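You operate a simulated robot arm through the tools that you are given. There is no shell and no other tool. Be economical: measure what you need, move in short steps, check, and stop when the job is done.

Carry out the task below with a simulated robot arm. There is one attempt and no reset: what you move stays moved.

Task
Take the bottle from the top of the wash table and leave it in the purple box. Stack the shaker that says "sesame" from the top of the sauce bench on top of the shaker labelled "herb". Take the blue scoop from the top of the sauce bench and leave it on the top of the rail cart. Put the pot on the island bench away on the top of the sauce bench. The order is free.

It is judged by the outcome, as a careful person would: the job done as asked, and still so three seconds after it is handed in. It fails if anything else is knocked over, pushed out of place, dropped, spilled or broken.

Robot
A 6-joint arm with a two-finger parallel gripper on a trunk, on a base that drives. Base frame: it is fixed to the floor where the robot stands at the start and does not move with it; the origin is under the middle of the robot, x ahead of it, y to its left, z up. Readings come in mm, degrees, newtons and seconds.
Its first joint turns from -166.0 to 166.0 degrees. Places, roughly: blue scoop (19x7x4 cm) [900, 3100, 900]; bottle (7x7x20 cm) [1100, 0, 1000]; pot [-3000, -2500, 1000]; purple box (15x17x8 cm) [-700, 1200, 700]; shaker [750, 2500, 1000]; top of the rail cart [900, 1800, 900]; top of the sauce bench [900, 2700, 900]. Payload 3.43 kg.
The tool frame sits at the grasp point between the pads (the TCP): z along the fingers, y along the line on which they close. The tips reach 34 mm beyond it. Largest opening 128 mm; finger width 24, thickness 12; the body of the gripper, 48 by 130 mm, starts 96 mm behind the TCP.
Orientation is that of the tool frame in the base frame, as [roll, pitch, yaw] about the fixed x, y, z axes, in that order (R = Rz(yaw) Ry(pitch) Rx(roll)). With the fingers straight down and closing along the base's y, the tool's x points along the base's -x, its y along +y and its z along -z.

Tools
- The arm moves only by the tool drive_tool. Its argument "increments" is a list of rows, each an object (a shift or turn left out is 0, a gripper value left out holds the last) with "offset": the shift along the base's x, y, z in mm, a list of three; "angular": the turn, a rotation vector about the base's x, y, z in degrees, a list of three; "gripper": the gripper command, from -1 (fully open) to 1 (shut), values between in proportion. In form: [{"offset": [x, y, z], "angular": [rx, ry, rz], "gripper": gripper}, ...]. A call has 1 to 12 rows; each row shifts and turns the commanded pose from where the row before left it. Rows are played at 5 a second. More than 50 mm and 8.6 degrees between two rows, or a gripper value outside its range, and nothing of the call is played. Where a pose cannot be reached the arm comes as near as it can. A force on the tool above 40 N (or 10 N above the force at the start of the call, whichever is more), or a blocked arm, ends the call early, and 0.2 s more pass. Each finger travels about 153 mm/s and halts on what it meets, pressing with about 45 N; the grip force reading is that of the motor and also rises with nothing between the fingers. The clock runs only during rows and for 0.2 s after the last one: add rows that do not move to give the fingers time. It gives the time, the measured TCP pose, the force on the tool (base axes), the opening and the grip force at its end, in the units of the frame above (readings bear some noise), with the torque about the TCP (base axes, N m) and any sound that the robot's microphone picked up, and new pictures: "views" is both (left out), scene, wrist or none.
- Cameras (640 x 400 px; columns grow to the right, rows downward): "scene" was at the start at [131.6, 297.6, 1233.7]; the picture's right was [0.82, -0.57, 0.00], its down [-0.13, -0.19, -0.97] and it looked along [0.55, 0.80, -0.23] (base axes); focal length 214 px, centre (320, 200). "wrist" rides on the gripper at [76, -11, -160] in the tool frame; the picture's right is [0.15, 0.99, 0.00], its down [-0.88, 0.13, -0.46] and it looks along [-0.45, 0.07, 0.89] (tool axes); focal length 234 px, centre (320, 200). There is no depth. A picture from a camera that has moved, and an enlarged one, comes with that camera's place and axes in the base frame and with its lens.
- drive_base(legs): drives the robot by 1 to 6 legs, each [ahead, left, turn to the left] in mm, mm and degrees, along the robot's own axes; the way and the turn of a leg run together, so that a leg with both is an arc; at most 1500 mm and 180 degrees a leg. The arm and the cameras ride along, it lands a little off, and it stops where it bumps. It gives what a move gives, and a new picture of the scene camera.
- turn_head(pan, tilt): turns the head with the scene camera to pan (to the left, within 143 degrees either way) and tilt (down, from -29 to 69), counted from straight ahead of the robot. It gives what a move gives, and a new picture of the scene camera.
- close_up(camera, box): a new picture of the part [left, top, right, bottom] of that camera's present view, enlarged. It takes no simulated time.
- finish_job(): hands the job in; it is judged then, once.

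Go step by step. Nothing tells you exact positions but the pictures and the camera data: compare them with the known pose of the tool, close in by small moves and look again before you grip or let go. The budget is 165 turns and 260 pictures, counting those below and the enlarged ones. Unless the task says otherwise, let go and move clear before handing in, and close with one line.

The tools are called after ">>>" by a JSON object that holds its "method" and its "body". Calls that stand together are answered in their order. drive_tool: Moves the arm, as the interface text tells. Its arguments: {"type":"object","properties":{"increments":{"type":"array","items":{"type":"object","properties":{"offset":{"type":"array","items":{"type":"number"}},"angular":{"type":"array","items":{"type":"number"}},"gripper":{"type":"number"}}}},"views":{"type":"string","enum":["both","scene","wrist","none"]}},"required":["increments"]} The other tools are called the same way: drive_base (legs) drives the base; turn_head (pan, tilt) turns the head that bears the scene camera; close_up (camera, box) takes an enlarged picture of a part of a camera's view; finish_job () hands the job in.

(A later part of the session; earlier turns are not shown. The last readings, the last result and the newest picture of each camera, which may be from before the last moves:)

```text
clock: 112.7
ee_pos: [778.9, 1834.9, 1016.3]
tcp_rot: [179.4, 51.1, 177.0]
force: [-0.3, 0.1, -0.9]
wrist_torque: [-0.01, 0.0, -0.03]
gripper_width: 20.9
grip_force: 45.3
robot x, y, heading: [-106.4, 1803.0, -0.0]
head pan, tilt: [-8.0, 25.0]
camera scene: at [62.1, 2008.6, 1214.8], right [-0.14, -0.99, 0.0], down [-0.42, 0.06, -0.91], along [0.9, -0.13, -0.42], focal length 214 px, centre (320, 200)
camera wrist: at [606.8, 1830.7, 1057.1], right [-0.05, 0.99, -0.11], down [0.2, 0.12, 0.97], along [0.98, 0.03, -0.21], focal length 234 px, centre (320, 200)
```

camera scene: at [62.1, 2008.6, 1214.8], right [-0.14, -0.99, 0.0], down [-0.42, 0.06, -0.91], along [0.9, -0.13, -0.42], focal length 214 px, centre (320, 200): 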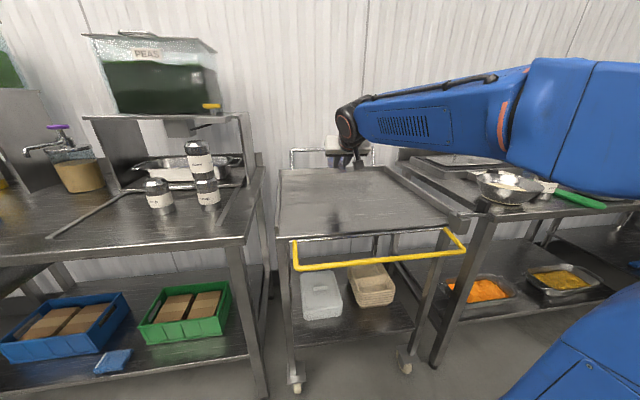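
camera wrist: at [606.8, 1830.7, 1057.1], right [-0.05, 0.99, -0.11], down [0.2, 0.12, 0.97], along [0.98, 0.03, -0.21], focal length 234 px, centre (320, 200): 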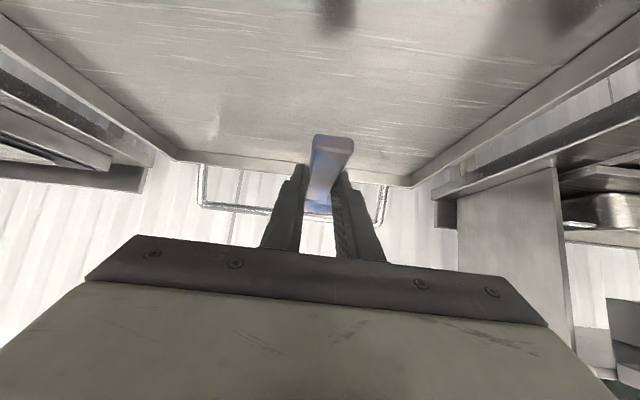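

I lower the scoop toward the cart top in small steps, watching for contact.

>>> {"method": "drive_tool", "body": {"increments": [{"offset": [0, 0, -30]}, {"offset": [0, 0, -25]}, {"offset": [0, 0, -5]}, {}], "views": "none"}}

>>> {"method": "close_up", "body": {"camera": "scene", "box": [290, 120, 410, 210]}}

>>> {"method": "close_up", "body": {"camera": "wrist", "box": [220, 80, 440, 260]}}

```text
clock: 113.7
ee_pos: [780.0, 1834.4, 954.2]
tcp_rot: [179.4, 51.2, 177.0]
force: [-0.1, -0.1, -1.2]
wrist_torque: [-0.02, 0.05, -0.05]
gripper_width: 20.9
grip_force: 44.8
robot x, y, heading: [-108.7, 1799.9, -0.0]
head pan, tilt: [-8.0, 25.0]
```

```text
4.44 times, centred on (350, 165) of scene
camera zoom: at [62.2, 2008.6, 1214.8], right [-0.14, -0.99, 0.0], down [-0.42, 0.06, -0.91], along [0.9, -0.13, -0.42], focal length 953 px, centre (187, 356)
```

zoom: 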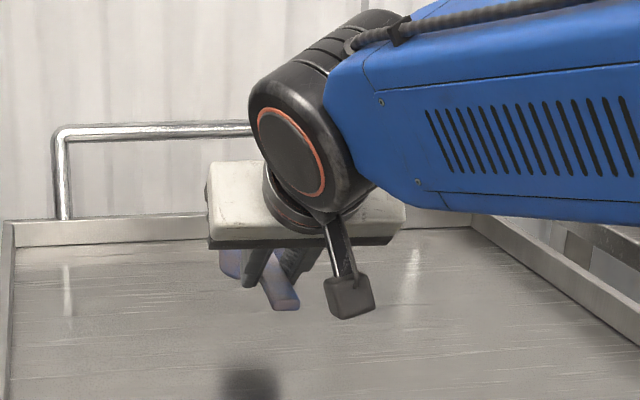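

```text
2.22 times, centred on (330, 170) of wrist
camera zoom: at [607.6, 1831.0, 996.3], right [-0.05, 0.99, -0.11], down [0.2, 0.12, 0.97], along [0.98, 0.03, -0.21], focal length 520 px, centre (298, 267)
```

zoom: 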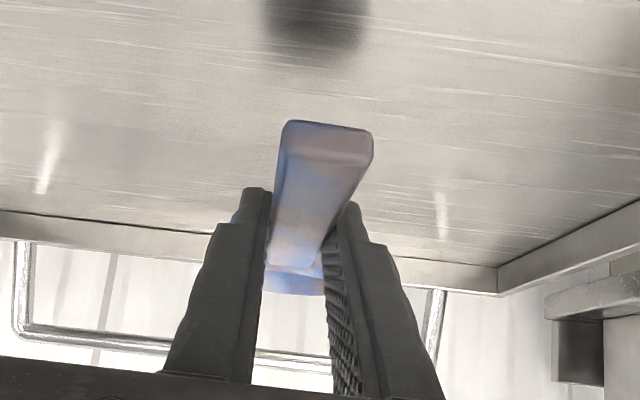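

No contact yet; I keep lowering in small steps until the force changes.

>>> {"method": "drive_tool", "body": {"increments": [{"offset": [0, 0, -5]}, {"offset": [0, 0, -5]}, {"offset": [0, 0, -4]}, {}], "views": "none"}}

>>> {"method": "close_up", "body": {"camera": "scene", "box": [310, 150, 390, 210]}}

```text
clock: 114.7
ee_pos: [779.9, 1834.0, 942.9]
tcp_rot: [179.2, 51.1, 177.2]
force: [0.0, -0.5, -1.0]
wrist_torque: [-0.03, 0.05, 0.01]
gripper_width: 21.0
grip_force: 44.5
robot x, y, heading: [-106.8, 1802.6, -0.3]
head pan, tilt: [-8.0, 25.0]
```

```text
6.67 times, centred on (350, 180) of scene
camera zoom: at [62.2, 2008.6, 1214.8], right [-0.14, -0.99, 0.0], down [-0.42, 0.06, -0.91], along [0.9, -0.13, -0.42], focal length 1430 px, centre (120, 333)
```

zoom: 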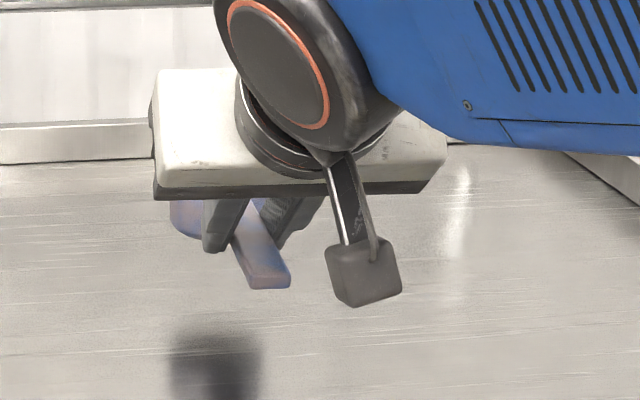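

Still free; I continue down with smaller steps and a guard for contact.

>>> {"method": "drive_tool", "body": {"increments": [{"offset": [0, 0, -5]}, {"offset": [0, 0, -5]}, {"offset": [0, 0, -4]}, {"offset": [0, 0, -4]}, {}], "views": "none"}}

>>> {"method": "close_up", "body": {"camera": "scene", "box": [310, 150, 390, 210]}}

```text
clock: 115.9
ee_pos: [779.7, 1833.9, 924.4]
tcp_rot: [179.5, 51.0, 177.0]
force: [-0.3, -1.4, -1.5]
wrist_torque: [-0.03, 0.06, 0.01]
gripper_width: 20.7
grip_force: 44.9
robot x, y, heading: [-108.5, 1803.6, -0.0]
head pan, tilt: [-8.0, 25.0]
```

```text
6.67 times, centred on (350, 180) of scene
camera zoom: at [62.2, 2008.6, 1214.8], right [-0.14, -0.99, 0.0], down [-0.42, 0.06, -0.91], along [0.9, -0.13, -0.42], focal length 1430 px, centre (120, 333)
```

zoom: 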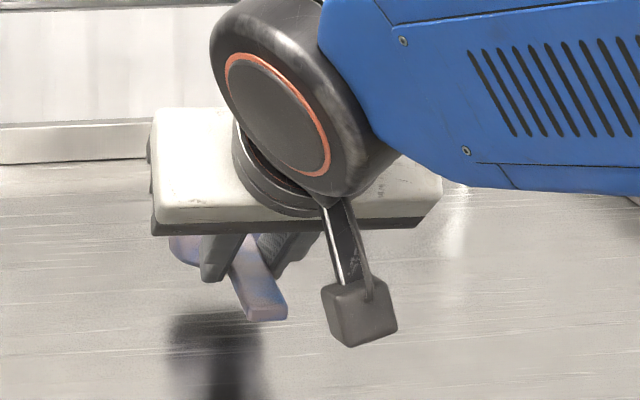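

Still no contact; the reflection is getting closer. Continue.

>>> {"method": "drive_tool", "body": {"increments": [{"offset": [0, 0, -5]}, {"offset": [0, 0, -5]}, {"offset": [0, 0, -4]}, {"offset": [0, 0, -4]}, {}], "views": "wrist"}}

>>> {"method": "close_up", "body": {"camera": "scene", "box": [310, 160, 390, 220]}}

```text
clock: 117.1
ee_pos: [779.3, 1833.9, 907.0]
tcp_rot: [179.4, 51.1, 177.1]
force: [0.7, -0.2, -0.8]
wrist_torque: [-0.01, 0.05, 0.02]
gripper_width: 20.9
grip_force: 45.1
robot x, y, heading: [-108.7, 1802.0, -0.1]
head pan, tilt: [-8.0, 25.0]
camera wrist: at [607.1, 1830.3, 947.8], right [-0.05, 0.99, -0.11], down [0.2, 0.12, 0.97], along [0.98, 0.03, -0.21], focal length 234 px, centre (320, 200)
```

wrist: 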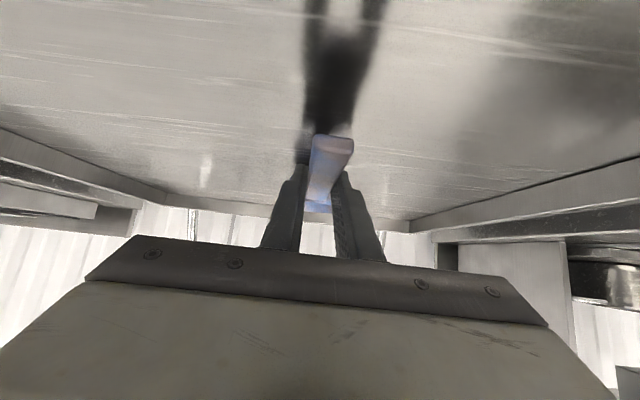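

```text
6.67 times, centred on (350, 190) of scene
camera zoom: at [62.2, 2008.6, 1214.8], right [-0.14, -0.99, 0.0], down [-0.42, 0.06, -0.91], along [0.9, -0.13, -0.42], focal length 1430 px, centre (120, 267)
```

zoom: 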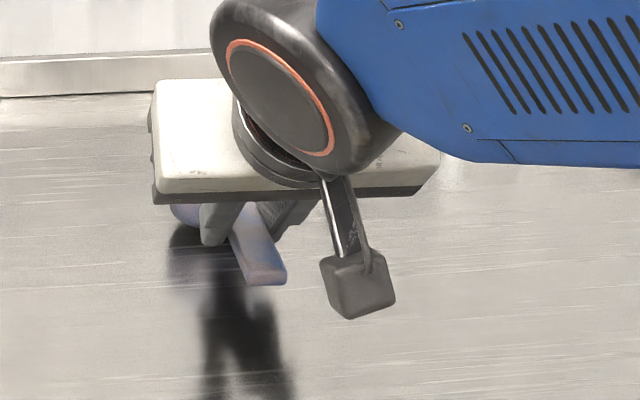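

Bowl and its reflection nearly meet. A few more millimetres in fine steps.

>>> {"method": "drive_tool", "body": {"increments": [{"offset": [0, 0, -3]}, {"offset": [0, 0, -3]}, {"offset": [0, 0, -3]}, {}], "views": "none"}}

>>> {"method": "close_up", "body": {"camera": "scene", "box": [320, 170, 370, 220]}}

```text
clock: 118.1
ee_pos: [779.3, 1834.4, 900.5]
tcp_rot: [179.2, 51.4, 177.0]
force: [-1.5, -2.4, 22.7]
wrist_torque: [-0.11, -1.47, -0.16]
gripper_width: 21.2
grip_force: 44.9
robot x, y, heading: [-107.2, 1802.4, 0.0]
head pan, tilt: [-8.0, 25.0]
```

```text
8.00 times, centred on (345, 195) of scene
camera zoom: at [61.3, 2008.4, 1214.9], right [-0.14, -0.99, 0.0], down [-0.42, 0.06, -0.91], along [0.9, -0.13, -0.42], focal length 1716 px, centre (120, 240)
```

zoom: 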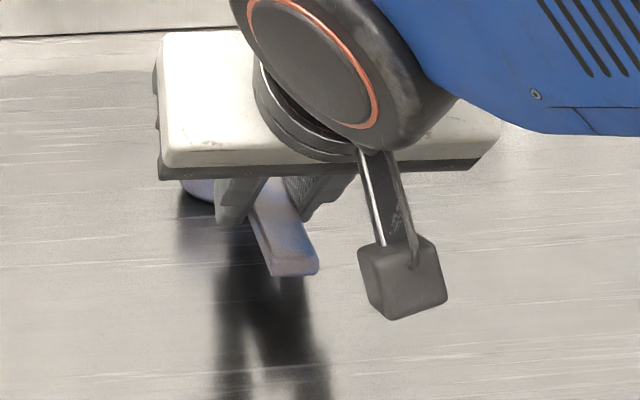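

Contact (the bowl rests on the cart). I relax 2 mm, open, and rise straight up.

>>> {"method": "drive_tool", "body": {"increments": [{"offset": [0, 0, 2]}, {"gripper": 0.5}, {"gripper": 0.0}, {}, {"offset": [0, 0, 15]}, {"offset": [0, 0, 40]}, {"offset": [0, 0, 45]}, {"offset": [0, 0, 45]}, {"offset": [-40, 0, 10]}, {"offset": [-45, 0, 0]}, {"offset": [-45, 0, 0]}], "views": "both"}}

>>> {"method": "close_up", "body": {"camera": "scene", "box": [270, 140, 430, 240]}}

```text
clock: 120.5
ee_pos: [650.5, 1833.2, 1053.5]
tcp_rot: [179.3, 51.1, 177.0]
force: [0.4, 0.5, -0.5]
wrist_torque: [-0.02, 0.0, 0.02]
gripper_width: 64.2
grip_force: 0.1
robot x, y, heading: [-111.2, 1801.0, 0.1]
head pan, tilt: [-8.0, 25.0]
camera scene: at [62.5, 2008.7, 1214.7], right [-0.14, -0.99, 0.0], down [-0.42, 0.06, -0.91], along [0.9, -0.13, -0.42], focal length 214 px, centre (320, 200)
camera wrist: at [477.8, 1829.1, 1094.9], right [-0.05, 0.99, -0.11], down [0.2, 0.12, 0.97], along [0.98, 0.03, -0.21], focal length 234 px, centre (320, 200)
```

scene: 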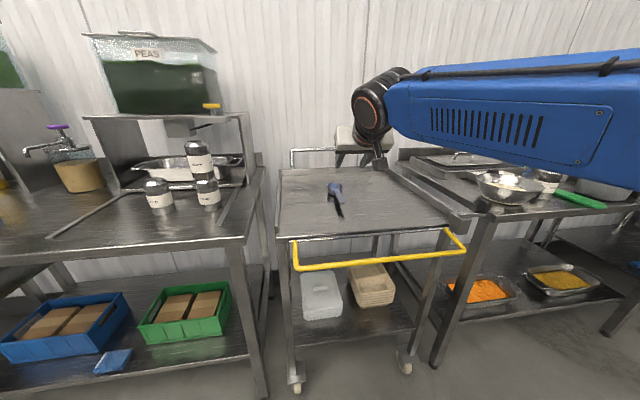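
wrist: 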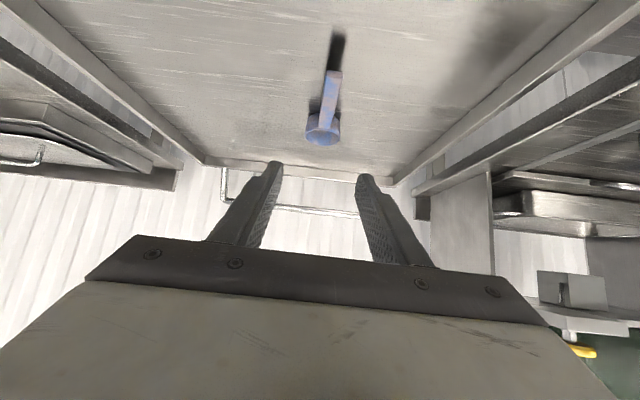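

```text
4.00 times, centred on (350, 190) of scene
camera zoom: at [62.5, 2008.7, 1214.7], right [-0.14, -0.99, 0.0], down [-0.42, 0.06, -0.91], along [0.9, -0.13, -0.42], focal length 858 px, centre (200, 240)
```

zoom: 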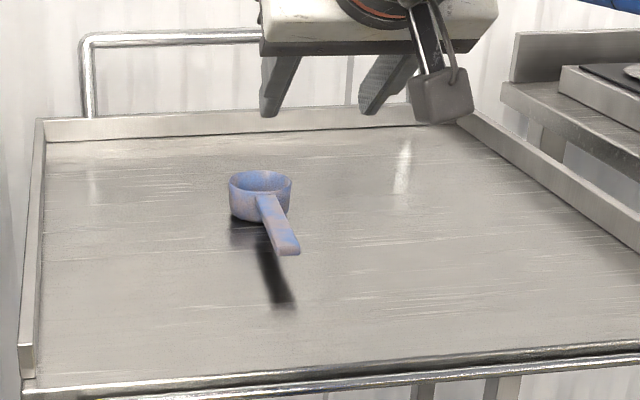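

The scoop rests on the rail cart. Now the pot: I retract the arm, drive back down the aisle and look toward the island bench.

>>> {"method": "drive_tool", "body": {"increments": [{"offset": [-45, 0, 0]}, {"offset": [-45, 0, 0]}, {"offset": [-45, 0, 0]}, {"offset": [-35, 0, 0], "angular": [0, 0, 2.5]}], "views": "none"}}

>>> {"method": "drive_base", "body": {"legs": [[-150, 0, 0], [0, -1500, 0], [0, -500, 0], [0, 0, -135]]}}

>>> {"method": "turn_head", "body": {"pan": 0, "tilt": 10}}

```text
clock: 121.5
ee_pos: [478.5, 1835.0, 1053.4]
tcp_rot: [179.5, 51.1, 179.7]
force: [0.9, 0.5, -0.8]
wrist_torque: [0.01, 0.0, -0.01]
gripper_width: 63.8
grip_force: 0.1
robot x, y, heading: [-112.2, 1803.0, -0.2]
head pan, tilt: [-8.0, 25.0]
```

```text
clock: 137.9
ee_pos: [-661.1, -659.3, 1054.0]
tcp_rot: [179.4, 51.1, 46.3]
force: [0.2, 0.9, 0.0]
wrist_torque: [-0.01, 0.03, -0.02]
gripper_width: 64.0
grip_force: 0.0
robot x, y, heading: [-286.5, -208.3, -133.2]
head pan, tilt: [-8.0, 25.0]
camera scene: at [-252.0, -475.3, 1214.8], right [-0.62, 0.78, 0.0], down [0.33, 0.26, -0.91], along [-0.71, -0.56, -0.42], focal length 214 px, centre (320, 200)
```

scene: 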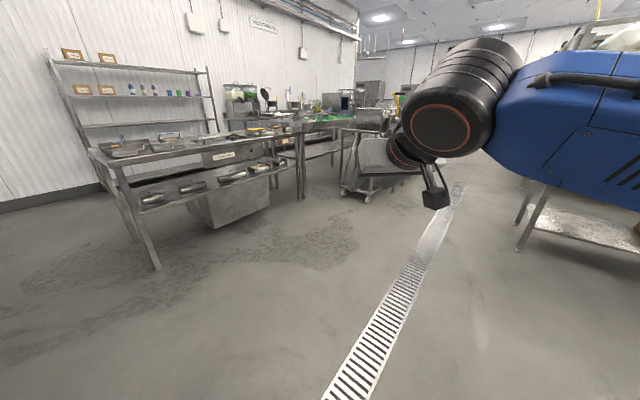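

```text
clock: 138.7
ee_pos: [-661.2, -658.6, 1054.7]
tcp_rot: [179.4, 51.1, 46.2]
force: [-0.5, 0.0, -0.1]
wrist_torque: [0.01, 0.0, -0.02]
gripper_width: 64.0
grip_force: 0.0
robot x, y, heading: [-282.3, -210.5, -133.2]
head pan, tilt: [0.0, 10.0]
camera scene: at [-244.0, -485.3, 1239.1], right [-0.73, 0.69, 0.0], down [0.12, 0.13, -0.98], along [-0.68, -0.71, -0.17], focal length 214 px, centre (320, 200)
```

scene: 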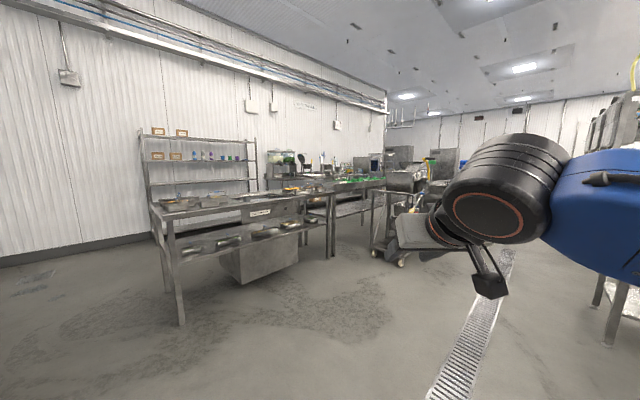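

>>> {"method": "close_up", "body": {"camera": "scene", "box": [300, 130, 480, 280]}}

```text
2.67 times, centred on (390, 205) of scene
camera zoom: at [-244.0, -485.3, 1239.1], right [-0.73, 0.69, 0.0], down [0.12, 0.13, -0.98], along [-0.68, -0.71, -0.17], focal length 572 px, centre (133, 187)
```

zoom: 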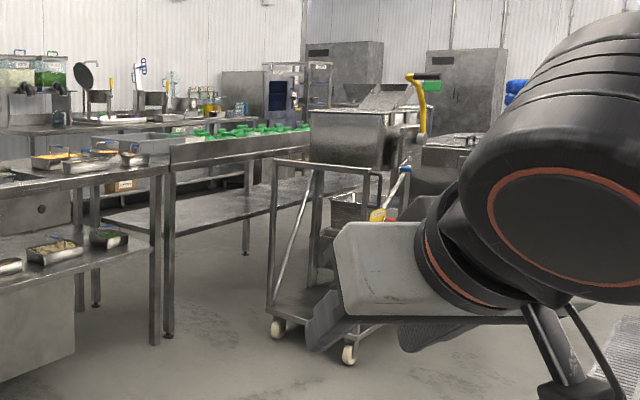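

The island bench appears to be the one with green lids, at about x<-2300, y≈-2400, with a cart in front. I drive closer along the open floor and look again.

>>> {"method": "drive_base", "body": {"legs": [[0, 0, -13], [1300, 0, 0]]}}

>>> {"method": "turn_head", "body": {"pan": 15, "tilt": 12}}

```text
clock: 146.1
ee_pos: [-1840.2, -1275.7, 1053.9]
tcp_rot: [179.4, 51.2, 33.0]
force: [0.4, -0.5, 0.1]
wrist_torque: [-0.02, -0.02, -0.01]
gripper_width: 64.2
grip_force: 0.2
robot x, y, heading: [-1366.5, -923.0, -146.8]
head pan, tilt: [0.0, 10.0]
camera scene: at [-1393.2, -1201.9, 1239.2], right [-0.55, 0.83, 0.0], down [0.15, 0.1, -0.98], along [-0.82, -0.54, -0.17], focal length 214 px, centre (320, 200)
```

scene: 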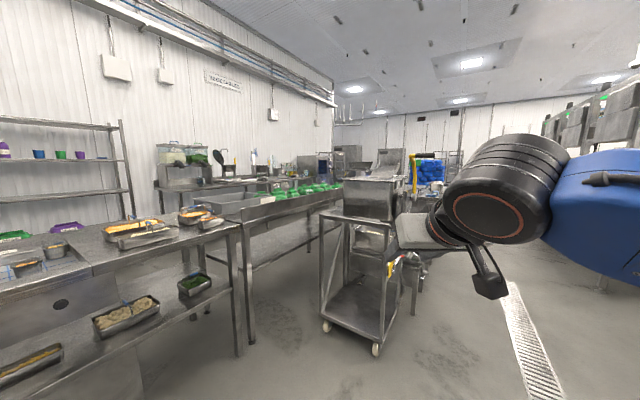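

```text
clock: 146.8
ee_pos: [-1839.0, -1275.3, 1054.2]
tcp_rot: [179.4, 51.1, 33.0]
force: [0.8, 0.5, 0.1]
wrist_torque: [0.02, 0.04, 0.03]
gripper_width: 63.6
grip_force: 0.0
robot x, y, heading: [-1370.0, -925.1, -146.7]
head pan, tilt: [15.0, 12.0]
camera scene: at [-1377.5, -1220.4, 1235.9], right [-0.75, 0.66, 0.0], down [0.14, 0.16, -0.98], along [-0.65, -0.73, -0.21], focal length 214 px, centre (320, 200)
```

scene: 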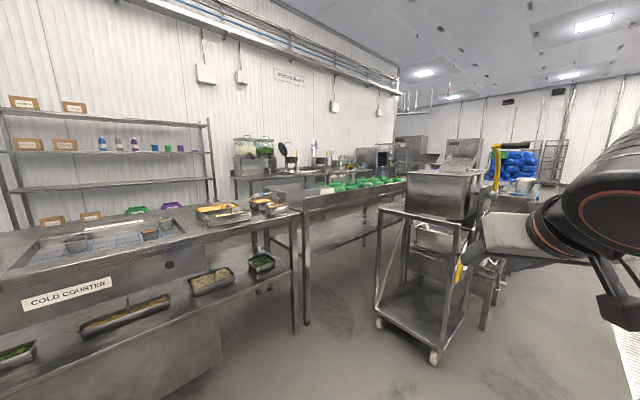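

>>> {"method": "close_up", "body": {"camera": "scene", "box": [270, 130, 430, 230]}}

>>> {"method": "close_up", "body": {"camera": "scene", "box": [390, 120, 560, 230]}}

```text
4.00 times, centred on (350, 180) of scene
camera zoom: at [-1377.5, -1220.4, 1235.9], right [-0.75, 0.66, 0.0], down [0.14, 0.16, -0.98], along [-0.65, -0.73, -0.21], focal length 858 px, centre (200, 280)
```

zoom: 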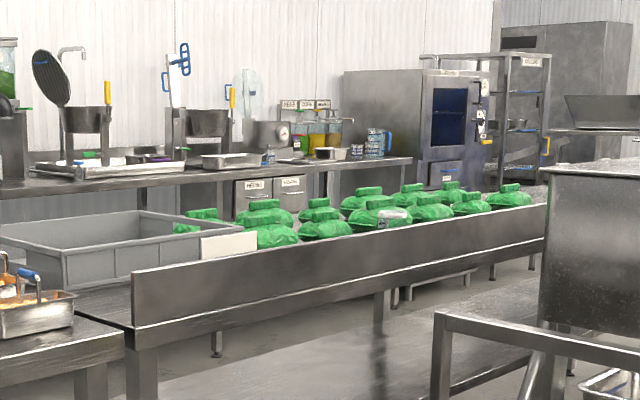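

```text
3.64 times, centred on (475, 175) of scene
camera zoom: at [-1377.5, -1220.4, 1235.9], right [-0.75, 0.66, 0.0], down [0.14, 0.16, -0.98], along [-0.65, -0.73, -0.21], focal length 780 px, centre (-244, 291)
```

zoom: 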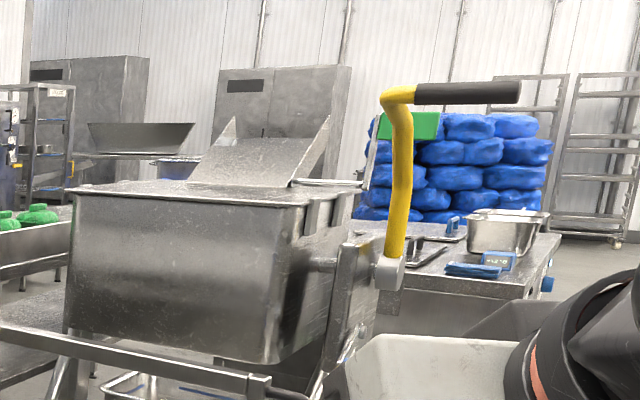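

The hinted spot (-3000, -2500) is on the bench with the green lids, partly hidden by a front board. I move closer, keeping clear of the tank cart, for a better view.

>>> {"method": "drive_base", "body": {"legs": [[0, 0, 36.7], [726, -534, 0]]}}

>>> {"method": "turn_head", "body": {"pan": -35, "tilt": 15}}

```text
clock: 153.3
ee_pos: [-2302.5, -1967.2, 1053.8]
tcp_rot: [179.4, 51.2, 69.2]
force: [-0.2, 0.1, -0.3]
wrist_torque: [0.0, -0.03, 0.0]
gripper_width: 63.9
grip_force: 0.2
robot x, y, heading: [-2125.1, -1405.2, -110.4]
head pan, tilt: [15.0, 12.0]
camera scene: at [-1961.4, -1649.7, 1235.9], right [-1.0, 0.1, 0.0], down [0.02, 0.21, -0.98], along [-0.09, -0.97, -0.21], focal length 214 px, centre (320, 200)
```

scene: 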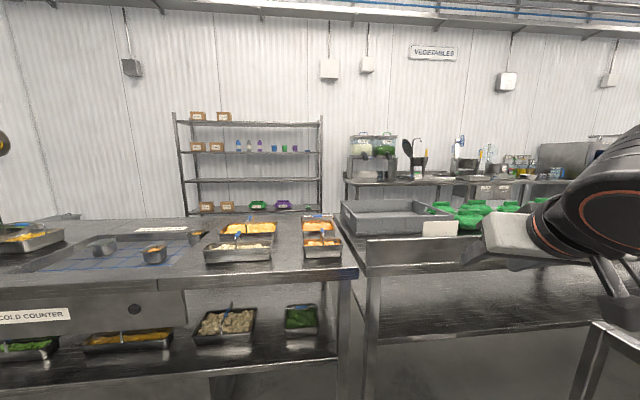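

```text
clock: 154.5
ee_pos: [-2302.8, -1966.9, 1054.1]
tcp_rot: [179.3, 51.1, 69.3]
force: [-0.1, 0.0, 0.0]
wrist_torque: [-0.01, -0.01, -0.03]
gripper_width: 64.1
grip_force: 0.0
robot x, y, heading: [-2122.9, -1405.0, -110.3]
head pan, tilt: [-35.0, 15.0]
camera scene: at [-2029.3, -1609.8, 1231.0], right [-0.57, 0.82, 0.0], down [0.21, 0.15, -0.97], along [-0.8, -0.55, -0.26], focal length 214 px, centre (320, 200)
```

scene: 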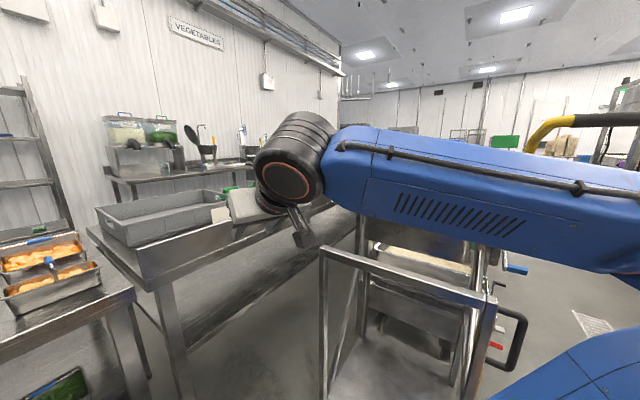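

>>> {"method": "close_up", "body": {"camera": "wrist", "box": [0, 0, 640, 400]}}

>>> {"method": "turn_head", "body": {"pan": -15, "tilt": 12}}

```text
1.00 times, centred on (320, 200) of wrist (not enlarged: the box is as wide or as high as the picture)
camera zoom: at [-2252.8, -1802.2, 1095.5], right [0.96, -0.26, -0.11], down [0.05, -0.23, 0.97], along [-0.28, -0.94, -0.21], focal length 234 px, centre (320, 200)
```

zoom: 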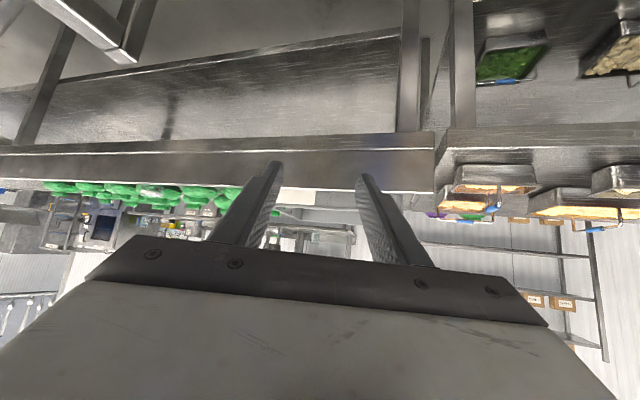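

```text
clock: 155.3
ee_pos: [-2300.8, -1967.9, 1054.0]
tcp_rot: [179.3, 51.0, 69.2]
force: [0.1, 0.5, 0.4]
wrist_torque: [0.0, -0.03, 0.02]
gripper_width: 63.8
grip_force: 0.1
robot x, y, heading: [-2129.0, -1406.3, -110.5]
head pan, tilt: [-15.0, 12.0]
camera scene: at [-2006.6, -1632.7, 1235.9], right [-0.81, 0.58, 0.0], down [0.12, 0.17, -0.98], along [-0.57, -0.8, -0.21], focal length 214 px, centre (320, 200)
```

scene: 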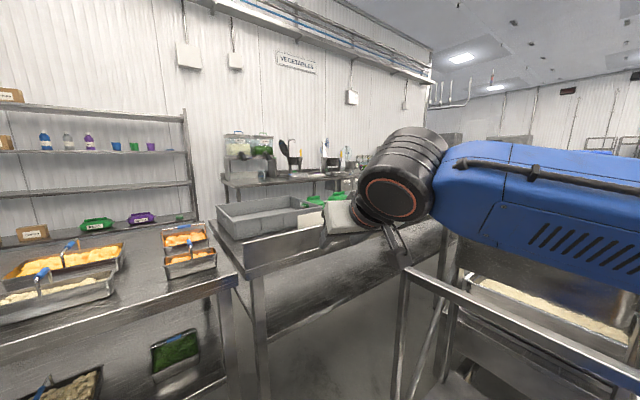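

I need a view of the lids area past the arm; I reposition beside the counter, facing -x, and look left.

>>> {"method": "drive_base", "body": {"legs": [[0, 550, 0], [0, 0, -69.5]]}}

>>> {"method": "turn_head", "body": {"pan": 25, "tilt": 10}}

>>> {"method": "close_up", "body": {"camera": "scene", "box": [220, 130, 420, 250]}}

```text
clock: 161.5
ee_pos: [-2200.0, -1625.1, 1054.1]
tcp_rot: [179.4, 51.1, -1.1]
force: [0.0, -0.2, -0.2]
wrist_torque: [-0.02, 0.0, 0.04]
gripper_width: 64.1
grip_force: 0.1
robot x, y, heading: [-1609.8, -1600.9, 178.9]
head pan, tilt: [-15.0, 12.0]
camera scene: at [-1786.6, -1791.1, 1235.9], right [0.27, 0.96, 0.0], down [0.2, -0.06, -0.98], along [-0.94, 0.27, -0.21], focal length 214 px, centre (320, 200)
```

scene: 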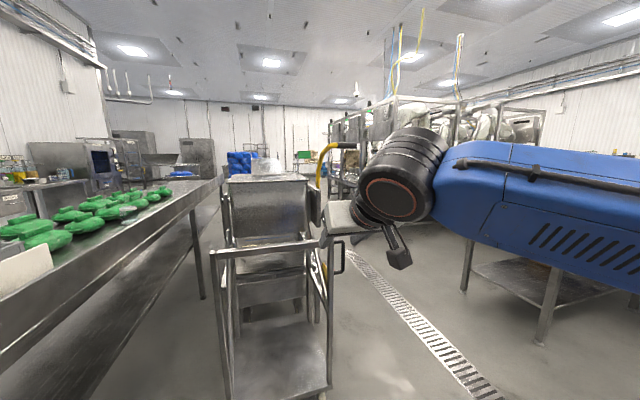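

```text
clock: 162.6
ee_pos: [-2200.6, -1624.9, 1053.0]
tcp_rot: [179.4, 51.1, -0.9]
force: [0.8, 0.3, 0.4]
wrist_torque: [0.0, -0.01, -0.03]
gripper_width: 64.1
grip_force: 0.0
robot x, y, heading: [-1610.2, -1597.8, 179.0]
head pan, tilt: [25.0, 10.0]
camera scene: at [-1781.7, -1854.5, 1239.2], right [-0.41, 0.91, 0.0], down [0.16, 0.07, -0.98], along [-0.9, -0.4, -0.17], focal length 214 px, centre (320, 200)
```

scene: 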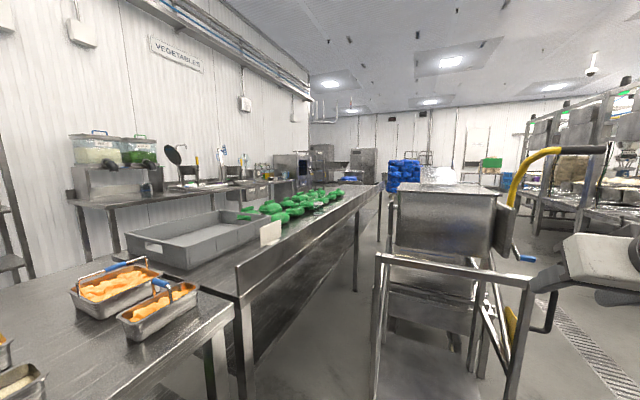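

```text
3.20 times, centred on (320, 190) of scene
camera zoom: at [-1781.7, -1854.5, 1239.2], right [-0.41, 0.91, 0.0], down [0.16, 0.07, -0.98], along [-0.9, -0.4, -0.17], focal length 686 px, centre (320, 232)
```

zoom: 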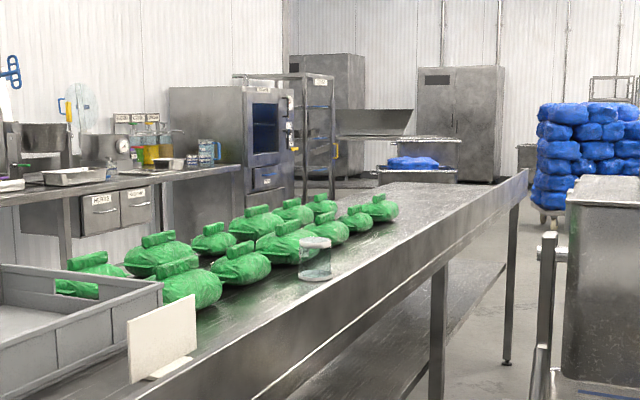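

No pot on this bench—only green bags and a clear cup. I zoom in on other regions of the current view for the steel pot with the lids seen earlier.

>>> {"method": "close_up", "body": {"camera": "scene", "box": [380, 120, 560, 250]}}

>>> {"method": "close_up", "body": {"camera": "scene", "box": [150, 130, 310, 230]}}

```text
3.08 times, centred on (470, 185) of scene
camera zoom: at [-1781.7, -1854.5, 1239.2], right [-0.41, 0.91, 0.0], down [0.16, 0.07, -0.98], along [-0.9, -0.4, -0.17], focal length 660 px, centre (-142, 246)
```

zoom: 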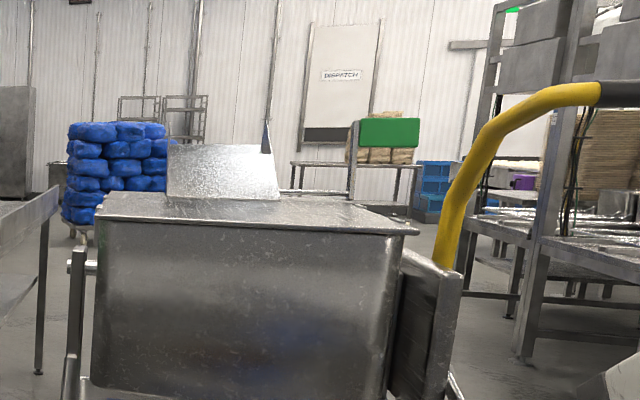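

```text
4.00 times, centred on (230, 180) of scene
camera zoom: at [-1781.7, -1854.5, 1239.2], right [-0.41, 0.91, 0.0], down [0.16, 0.07, -0.98], along [-0.9, -0.4, -0.17], focal length 858 px, centre (680, 280)
```

zoom: 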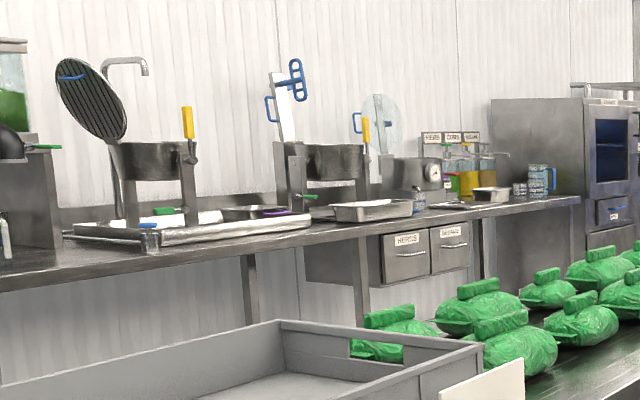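

The small clear container at (315,258) computes to about (-3055, -2432)—this matches the hint, so it's the pot. I zoom in.

>>> {"method": "close_up", "body": {"camera": "scene", "box": [290, 180, 350, 230]}}

```text
8.00 times, centred on (320, 205) of scene
camera zoom: at [-1781.7, -1854.5, 1239.2], right [-0.41, 0.91, 0.0], down [0.16, 0.07, -0.98], along [-0.9, -0.4, -0.17], focal length 1716 px, centre (320, 160)
```

zoom: 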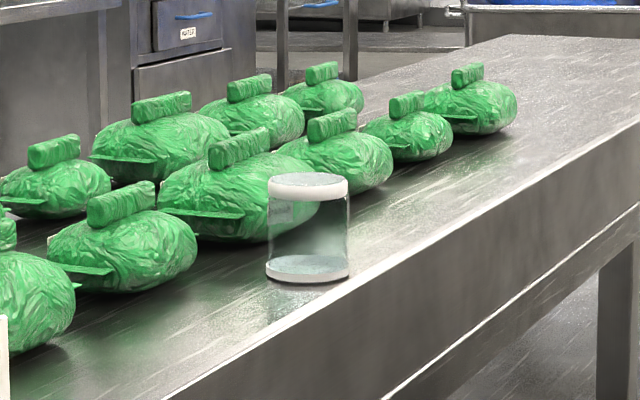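

It is a clear pot with a white lid at about (-3065, -2432), close to the bench's near edge (y≈-2383). The tank and cart block the direct front, so I go around them to look at the space beyond.

>>> {"method": "drive_base", "body": {"legs": [[0, -680, 0], [1250, 0, 1]]}}

>>> {"method": "turn_head", "body": {"pan": 35, "tilt": 20}}

```text
clock: 172.4
ee_pos: [-3463.7, -946.0, 1055.3]
tcp_rot: [179.4, 51.0, -0.1]
force: [0.5, 0.2, -0.1]
wrist_torque: [0.02, -0.02, 0.0]
gripper_width: 64.0
grip_force: 0.0
robot x, y, heading: [-2874.8, -911.2, -179.7]
head pan, tilt: [25.0, 10.0]
camera scene: at [-3041.3, -1168.9, 1239.2], right [-0.43, 0.91, 0.0], down [0.16, 0.07, -0.98], along [-0.89, -0.42, -0.17], focal length 214 px, centre (320, 200)
```

scene: 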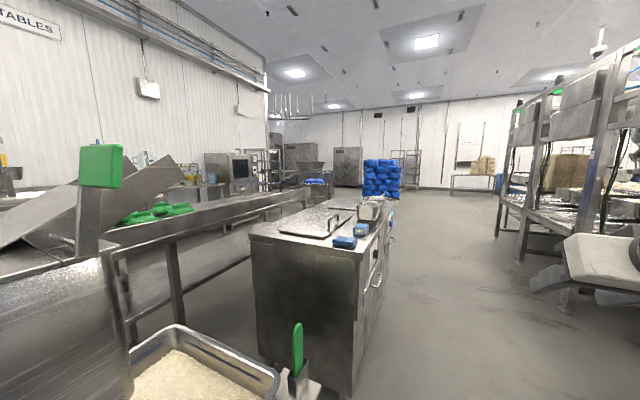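

```text
clock: 173.1
ee_pos: [-3462.2, -946.5, 1054.2]
tcp_rot: [179.4, 51.1, 0.0]
force: [0.1, -0.4, 0.2]
wrist_torque: [0.02, -0.01, 0.01]
gripper_width: 63.7
grip_force: 0.0
robot x, y, heading: [-2876.1, -910.7, -180.0]
head pan, tilt: [35.0, 20.0]
camera scene: at [-3033.3, -1182.9, 1223.0], right [-0.58, 0.82, 0.0], down [0.28, 0.2, -0.94], along [-0.77, -0.54, -0.34], focal length 214 px, centre (320, 200)
```

scene: 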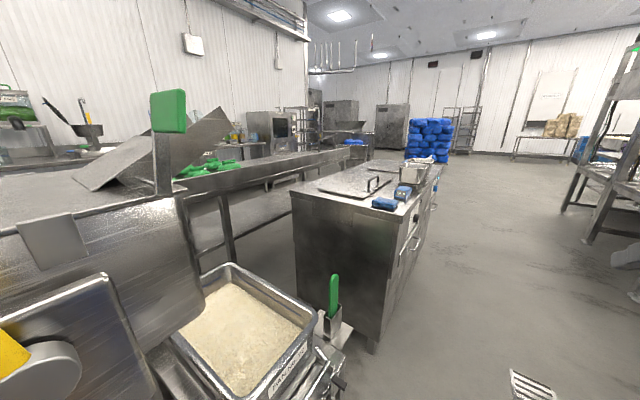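

The tank, a rice bin and a counter block the rest of the front side, so I'll reach the pot diagonally from the free floor just before the cart. I drive there in steps, watching the clearance.

>>> {"method": "drive_base", "body": {"legs": [[-580, 0, 0], [0, 0, 90], [550, 0, 0]]}}

>>> {"method": "turn_head", "body": {"pan": -25, "tilt": 50}}

```text
clock: 181.7
ee_pos: [-2261.7, -1684.1, 1055.1]
tcp_rot: [179.5, 51.2, 88.0]
force: [1.1, 0.3, 1.1]
wrist_torque: [-0.02, -0.02, 0.01]
gripper_width: 64.1
grip_force: 0.0
robot x, y, heading: [-2278.6, -1094.2, -91.7]
head pan, tilt: [35.0, 20.0]
stopped in leg 3: the robot was blocked; the commanded pose is now the measured one
camera scene: at [-2011.6, -1260.3, 1222.9], right [-0.84, -0.55, 0.0], down [-0.19, 0.29, -0.94], along [0.52, -0.79, -0.34], focal length 214 px, centre (320, 200)
```

scene: 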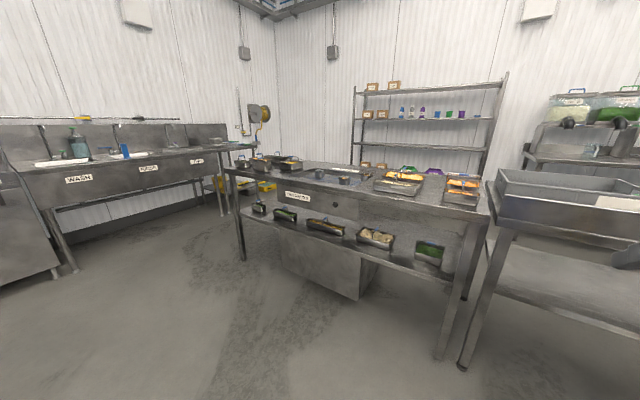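

```text
clock: 183.0
ee_pos: [-2261.4, -1684.2, 1054.8]
tcp_rot: [179.5, 51.1, 88.2]
force: [0.8, -0.7, -0.4]
wrist_torque: [-0.04, -0.04, -0.01]
gripper_width: 63.9
grip_force: 0.0
robot x, y, heading: [-2281.7, -1094.3, -91.9]
head pan, tilt: [-25.0, 50.0]
camera scene: at [-2097.3, -1251.3, 1177.3], right [-0.89, 0.45, 0.0], down [0.34, 0.68, -0.64], along [-0.29, -0.57, -0.77], focal length 214 px, centre (320, 200)
```

scene: 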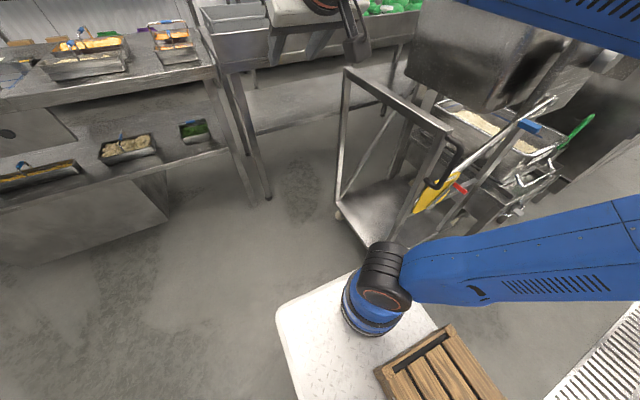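

The front corner touched the cart's end; I back off at once. Then I approach facing -x, alongside the counter, where the arm can reach the pot diagonally.

>>> {"method": "drive_base", "body": {"legs": [[-200, 0, 0], [0, 0, -88.3], [-190, 0, 0], [0, 600, 0]]}}

>>> {"method": "turn_head", "body": {"pan": 10, "tilt": 35}}

```text
clock: 192.6
ee_pos: [-2677.4, -1541.7, 1054.7]
tcp_rot: [179.4, 51.0, -1.2]
force: [0.4, -0.8, -0.5]
wrist_torque: [0.02, 0.0, -0.05]
gripper_width: 63.9
grip_force: 0.0
robot x, y, heading: [-2089.6, -1516.8, 179.4]
head pan, tilt: [-25.0, 50.0]
camera scene: at [-2244.2, -1700.3, 1177.3], right [0.44, 0.9, 0.0], down [0.69, -0.34, -0.64], along [-0.58, 0.28, -0.77], focal length 214 px, centre (320, 200)
```

scene: 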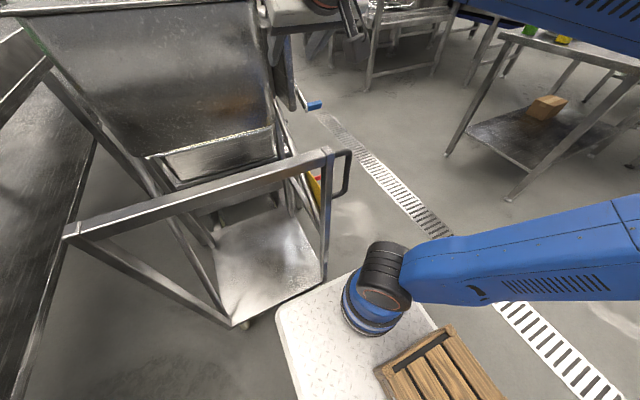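

```text
clock: 193.6
ee_pos: [-2677.8, -1541.9, 1054.8]
tcp_rot: [179.5, 51.1, -1.1]
force: [-0.2, 0.1, -0.3]
wrist_torque: [0.0, -0.01, 0.04]
gripper_width: 63.9
grip_force: 0.0
robot x, y, heading: [-2088.8, -1513.3, 179.0]
head pan, tilt: [10.0, 35.0]
camera scene: at [-2261.9, -1747.7, 1199.0], right [-0.16, 0.99, 0.0], down [0.57, 0.09, -0.82], along [-0.81, -0.13, -0.57], focal length 214 px, centre (320, 200)
```

scene: 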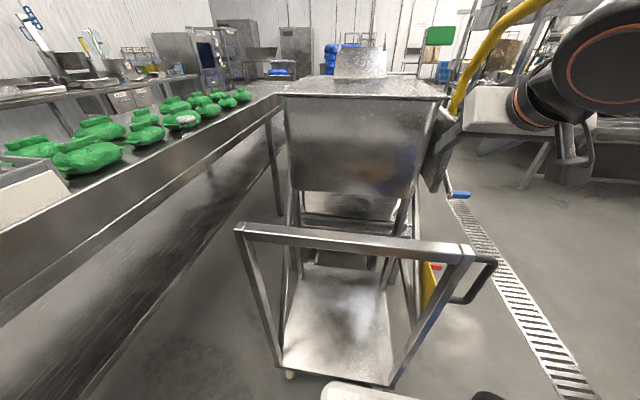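

Clearance to the cart is about 70 mm. I shift left to y≈-1890 so the pot is within diagonal reach.

>>> {"method": "drive_base", "body": {"legs": [[15, 370, 0.5]]}}

>>> {"method": "turn_head", "body": {"pan": 10, "tilt": 15}}

>>> {"method": "close_up", "body": {"camera": "scene", "box": [230, 120, 350, 220]}}

```text
clock: 195.9
ee_pos: [-2695.7, -1912.6, 1054.6]
tcp_rot: [179.4, 51.0, -0.4]
force: [-0.3, 0.5, 0.1]
wrist_torque: [0.01, -0.01, -0.02]
gripper_width: 64.1
grip_force: 0.1
robot x, y, heading: [-2107.8, -1878.6, 180.0]
head pan, tilt: [10.0, 35.0]
camera scene: at [-2276.7, -2113.2, 1199.0], right [-0.17, 0.98, 0.0], down [0.56, 0.1, -0.82], along [-0.81, -0.14, -0.57], focal length 214 px, centre (320, 200)
```

scene: 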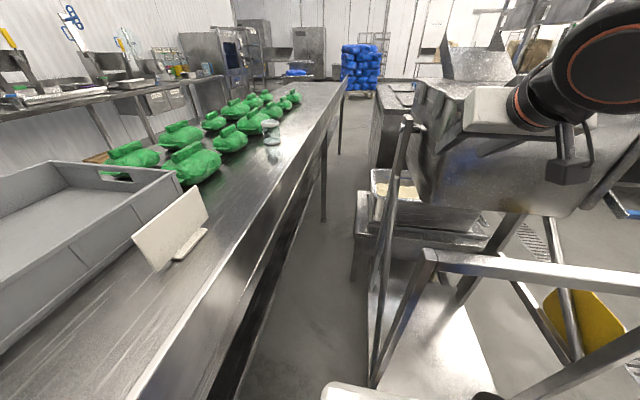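

```text
clock: 196.7
ee_pos: [-2694.4, -1912.4, 1054.4]
tcp_rot: [179.5, 51.2, -0.3]
force: [-1.0, 0.3, -0.1]
wrist_torque: [0.0, -0.04, 0.05]
gripper_width: 64.2
grip_force: 0.0
robot x, y, heading: [-2110.6, -1877.1, 179.9]
head pan, tilt: [10.0, 15.0]
camera scene: at [-2281.9, -2114.1, 1231.0], right [-0.17, 0.98, 0.0], down [0.26, 0.04, -0.97], along [-0.95, -0.17, -0.26], focal length 214 px, centre (320, 200)
```

scene: 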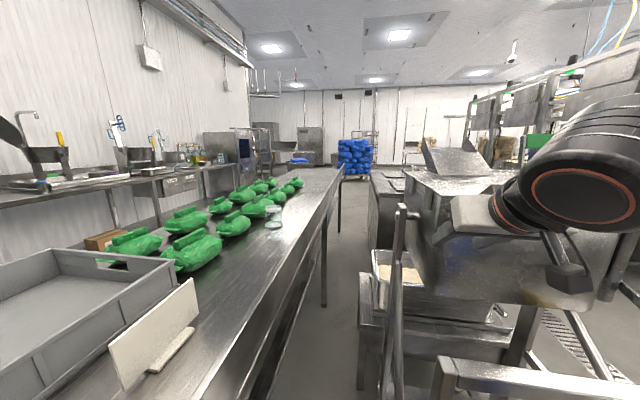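

```text
4.00 times, centred on (290, 170) of scene
camera zoom: at [-2281.9, -2114.1, 1231.0], right [-0.17, 0.98, 0.0], down [0.26, 0.04, -0.97], along [-0.95, -0.17, -0.26], focal length 858 px, centre (440, 320)
```

zoom: 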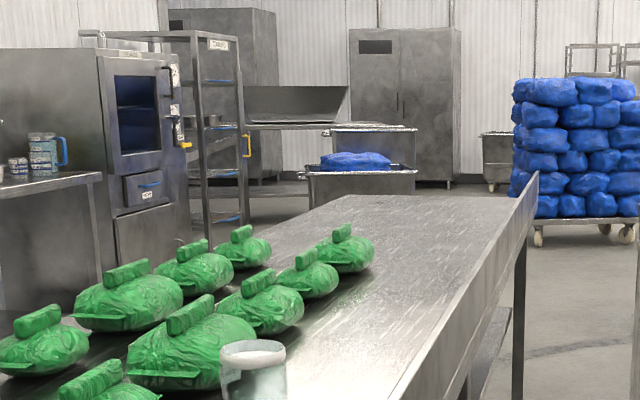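

>>> {"method": "close_up", "body": {"camera": "scene", "box": [230, 180, 320, 250]}}

>>> {"method": "close_up", "body": {"camera": "scene", "box": [340, 130, 640, 330]}}

```text
5.71 times, centred on (275, 215) of scene
camera zoom: at [-2281.9, -2114.1, 1231.0], right [-0.17, 0.98, 0.0], down [0.26, 0.04, -0.97], along [-0.95, -0.17, -0.26], focal length 1226 px, centre (577, 114)
```

zoom: 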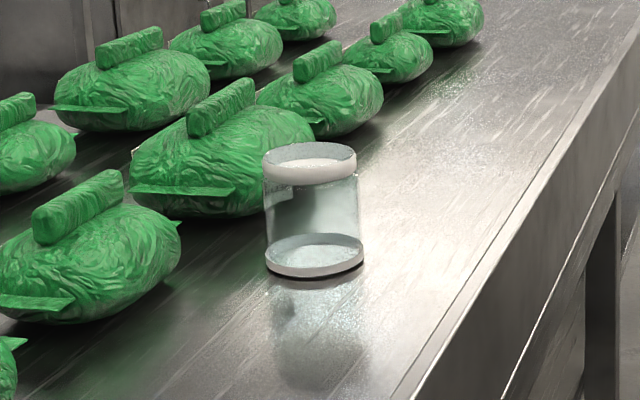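

```text
2.00 times, centred on (490, 230) of scene
camera zoom: at [-2281.9, -2114.1, 1231.0], right [-0.17, 0.98, 0.0], down [0.26, 0.04, -0.97], along [-0.95, -0.17, -0.26], focal length 429 px, centre (-20, 140)
```

zoom: 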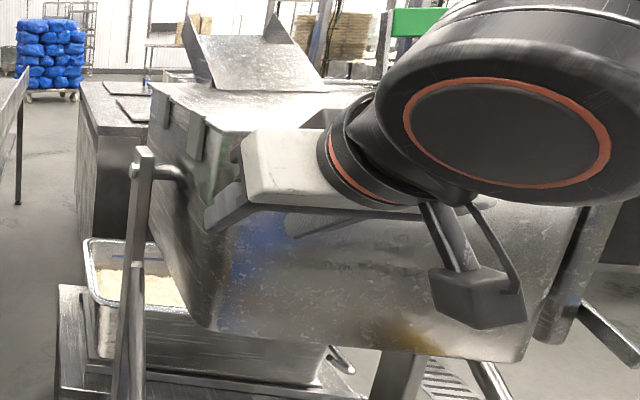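

Pot is about 70 mm wide, 75 mm tall, centre ≈(-3067, -2443). I swing the arm left toward it while turning the tool to a diagonal heading, well above the bench.

>>> {"method": "drive_tool", "body": {"increments": [{"offset": [-10, -45, 0], "angular": [0, 0, 5], "gripper": -0.5}, {"offset": [-15, -45, 0], "angular": [0, 0, 5]}, {"offset": [-20, -45, 0], "angular": [0, 0, 5]}, {"offset": [-20, -45, 0], "angular": [0, 0, 5]}], "views": "scene"}}

```text
clock: 197.7
ee_pos: [-2758.3, -2093.4, 1053.9]
tcp_rot: [179.4, 51.3, 19.6]
force: [0.0, -0.3, 1.4]
wrist_torque: [0.0, -0.01, 0.02]
gripper_width: 96.1
grip_force: 0.1
robot x, y, heading: [-2110.1, -1879.0, 179.8]
head pan, tilt: [10.0, 15.0]
camera scene: at [-2281.8, -2113.8, 1231.1], right [-0.17, 0.99, 0.0], down [0.25, 0.04, -0.97], along [-0.95, -0.17, -0.26], focal length 214 px, centre (320, 200)
```

scene: 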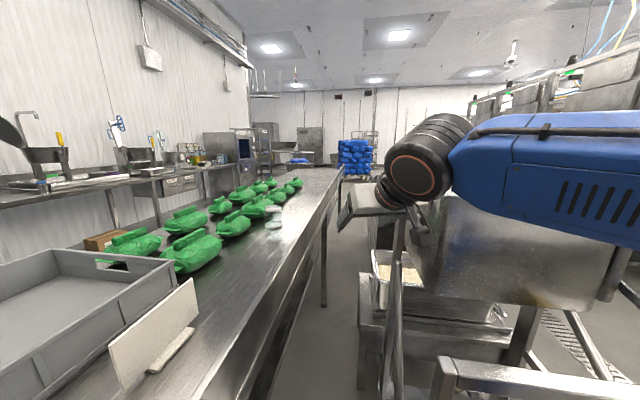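

>>> {"method": "drive_tool", "body": {"increments": [{"offset": [-25, -42, 0], "angular": [0, 0, 5]}, {"offset": [-25, -42, 0], "angular": [0, 0, 5]}, {"offset": [-25, -42, 0], "angular": [0, 0, 5]}, {"offset": [-25, -42, 0], "angular": [0, 0, 4]}, {}], "views": "both"}}

```text
clock: 198.9
ee_pos: [-2860.5, -2261.2, 1052.4]
tcp_rot: [179.5, 51.1, 38.8]
force: [-0.1, 0.2, -0.1]
wrist_torque: [0.0, 0.02, 0.02]
gripper_width: 96.1
grip_force: 0.1
robot x, y, heading: [-2110.5, -1879.4, 180.0]
head pan, tilt: [10.0, 15.0]
camera scene: at [-2281.9, -2114.2, 1231.0], right [-0.17, 0.98, 0.0], down [0.26, 0.04, -0.97], along [-0.95, -0.17, -0.26], focal length 214 px, centre (320, 200)
camera wrist: at [-2733.7, -2144.1, 1094.3], right [0.7, -0.71, -0.11], down [-0.07, -0.22, 0.97], along [-0.71, -0.67, -0.21], focal length 234 px, centre (320, 200)
```

scene: 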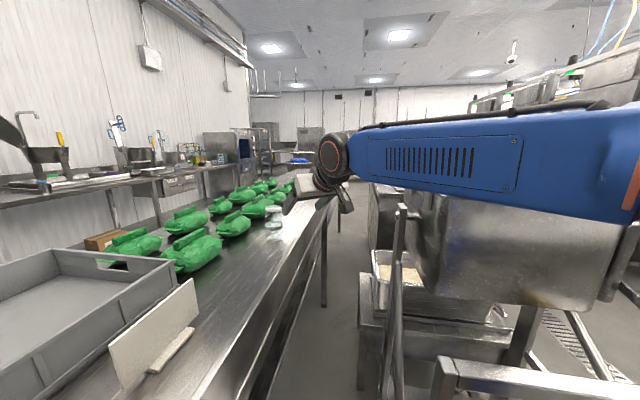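
wrist: 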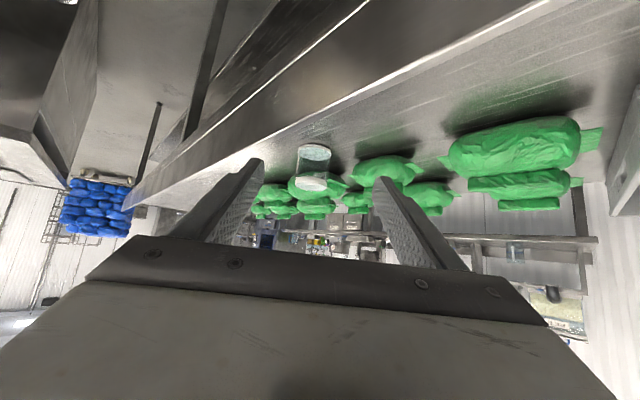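

The pot is straight ahead of the fingers. I descend to a pre-grasp point about 100 mm short of it.

>>> {"method": "drive_tool", "body": {"increments": [{"offset": [-30, -25, -30], "gripper": -0.35}, {"offset": [-30, -25, -30]}, {"offset": [-30, -28, -25]}, {"offset": [-34, -33, -22]}, {}], "views": "both"}}

>>> {"method": "close_up", "body": {"camera": "scene", "box": [230, 160, 330, 240]}}

```text
refused: row 4 steps farther than a row can; nothing moved
```

```text
5.00 times, centred on (280, 200) of scene
camera zoom: at [-2281.9, -2114.2, 1231.0], right [-0.17, 0.98, 0.0], down [0.26, 0.04, -0.97], along [-0.95, -0.17, -0.26], focal length 1072 px, centre (520, 200)
```

zoom: 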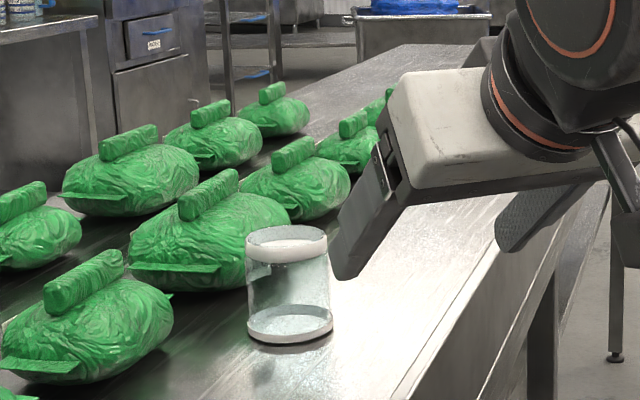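

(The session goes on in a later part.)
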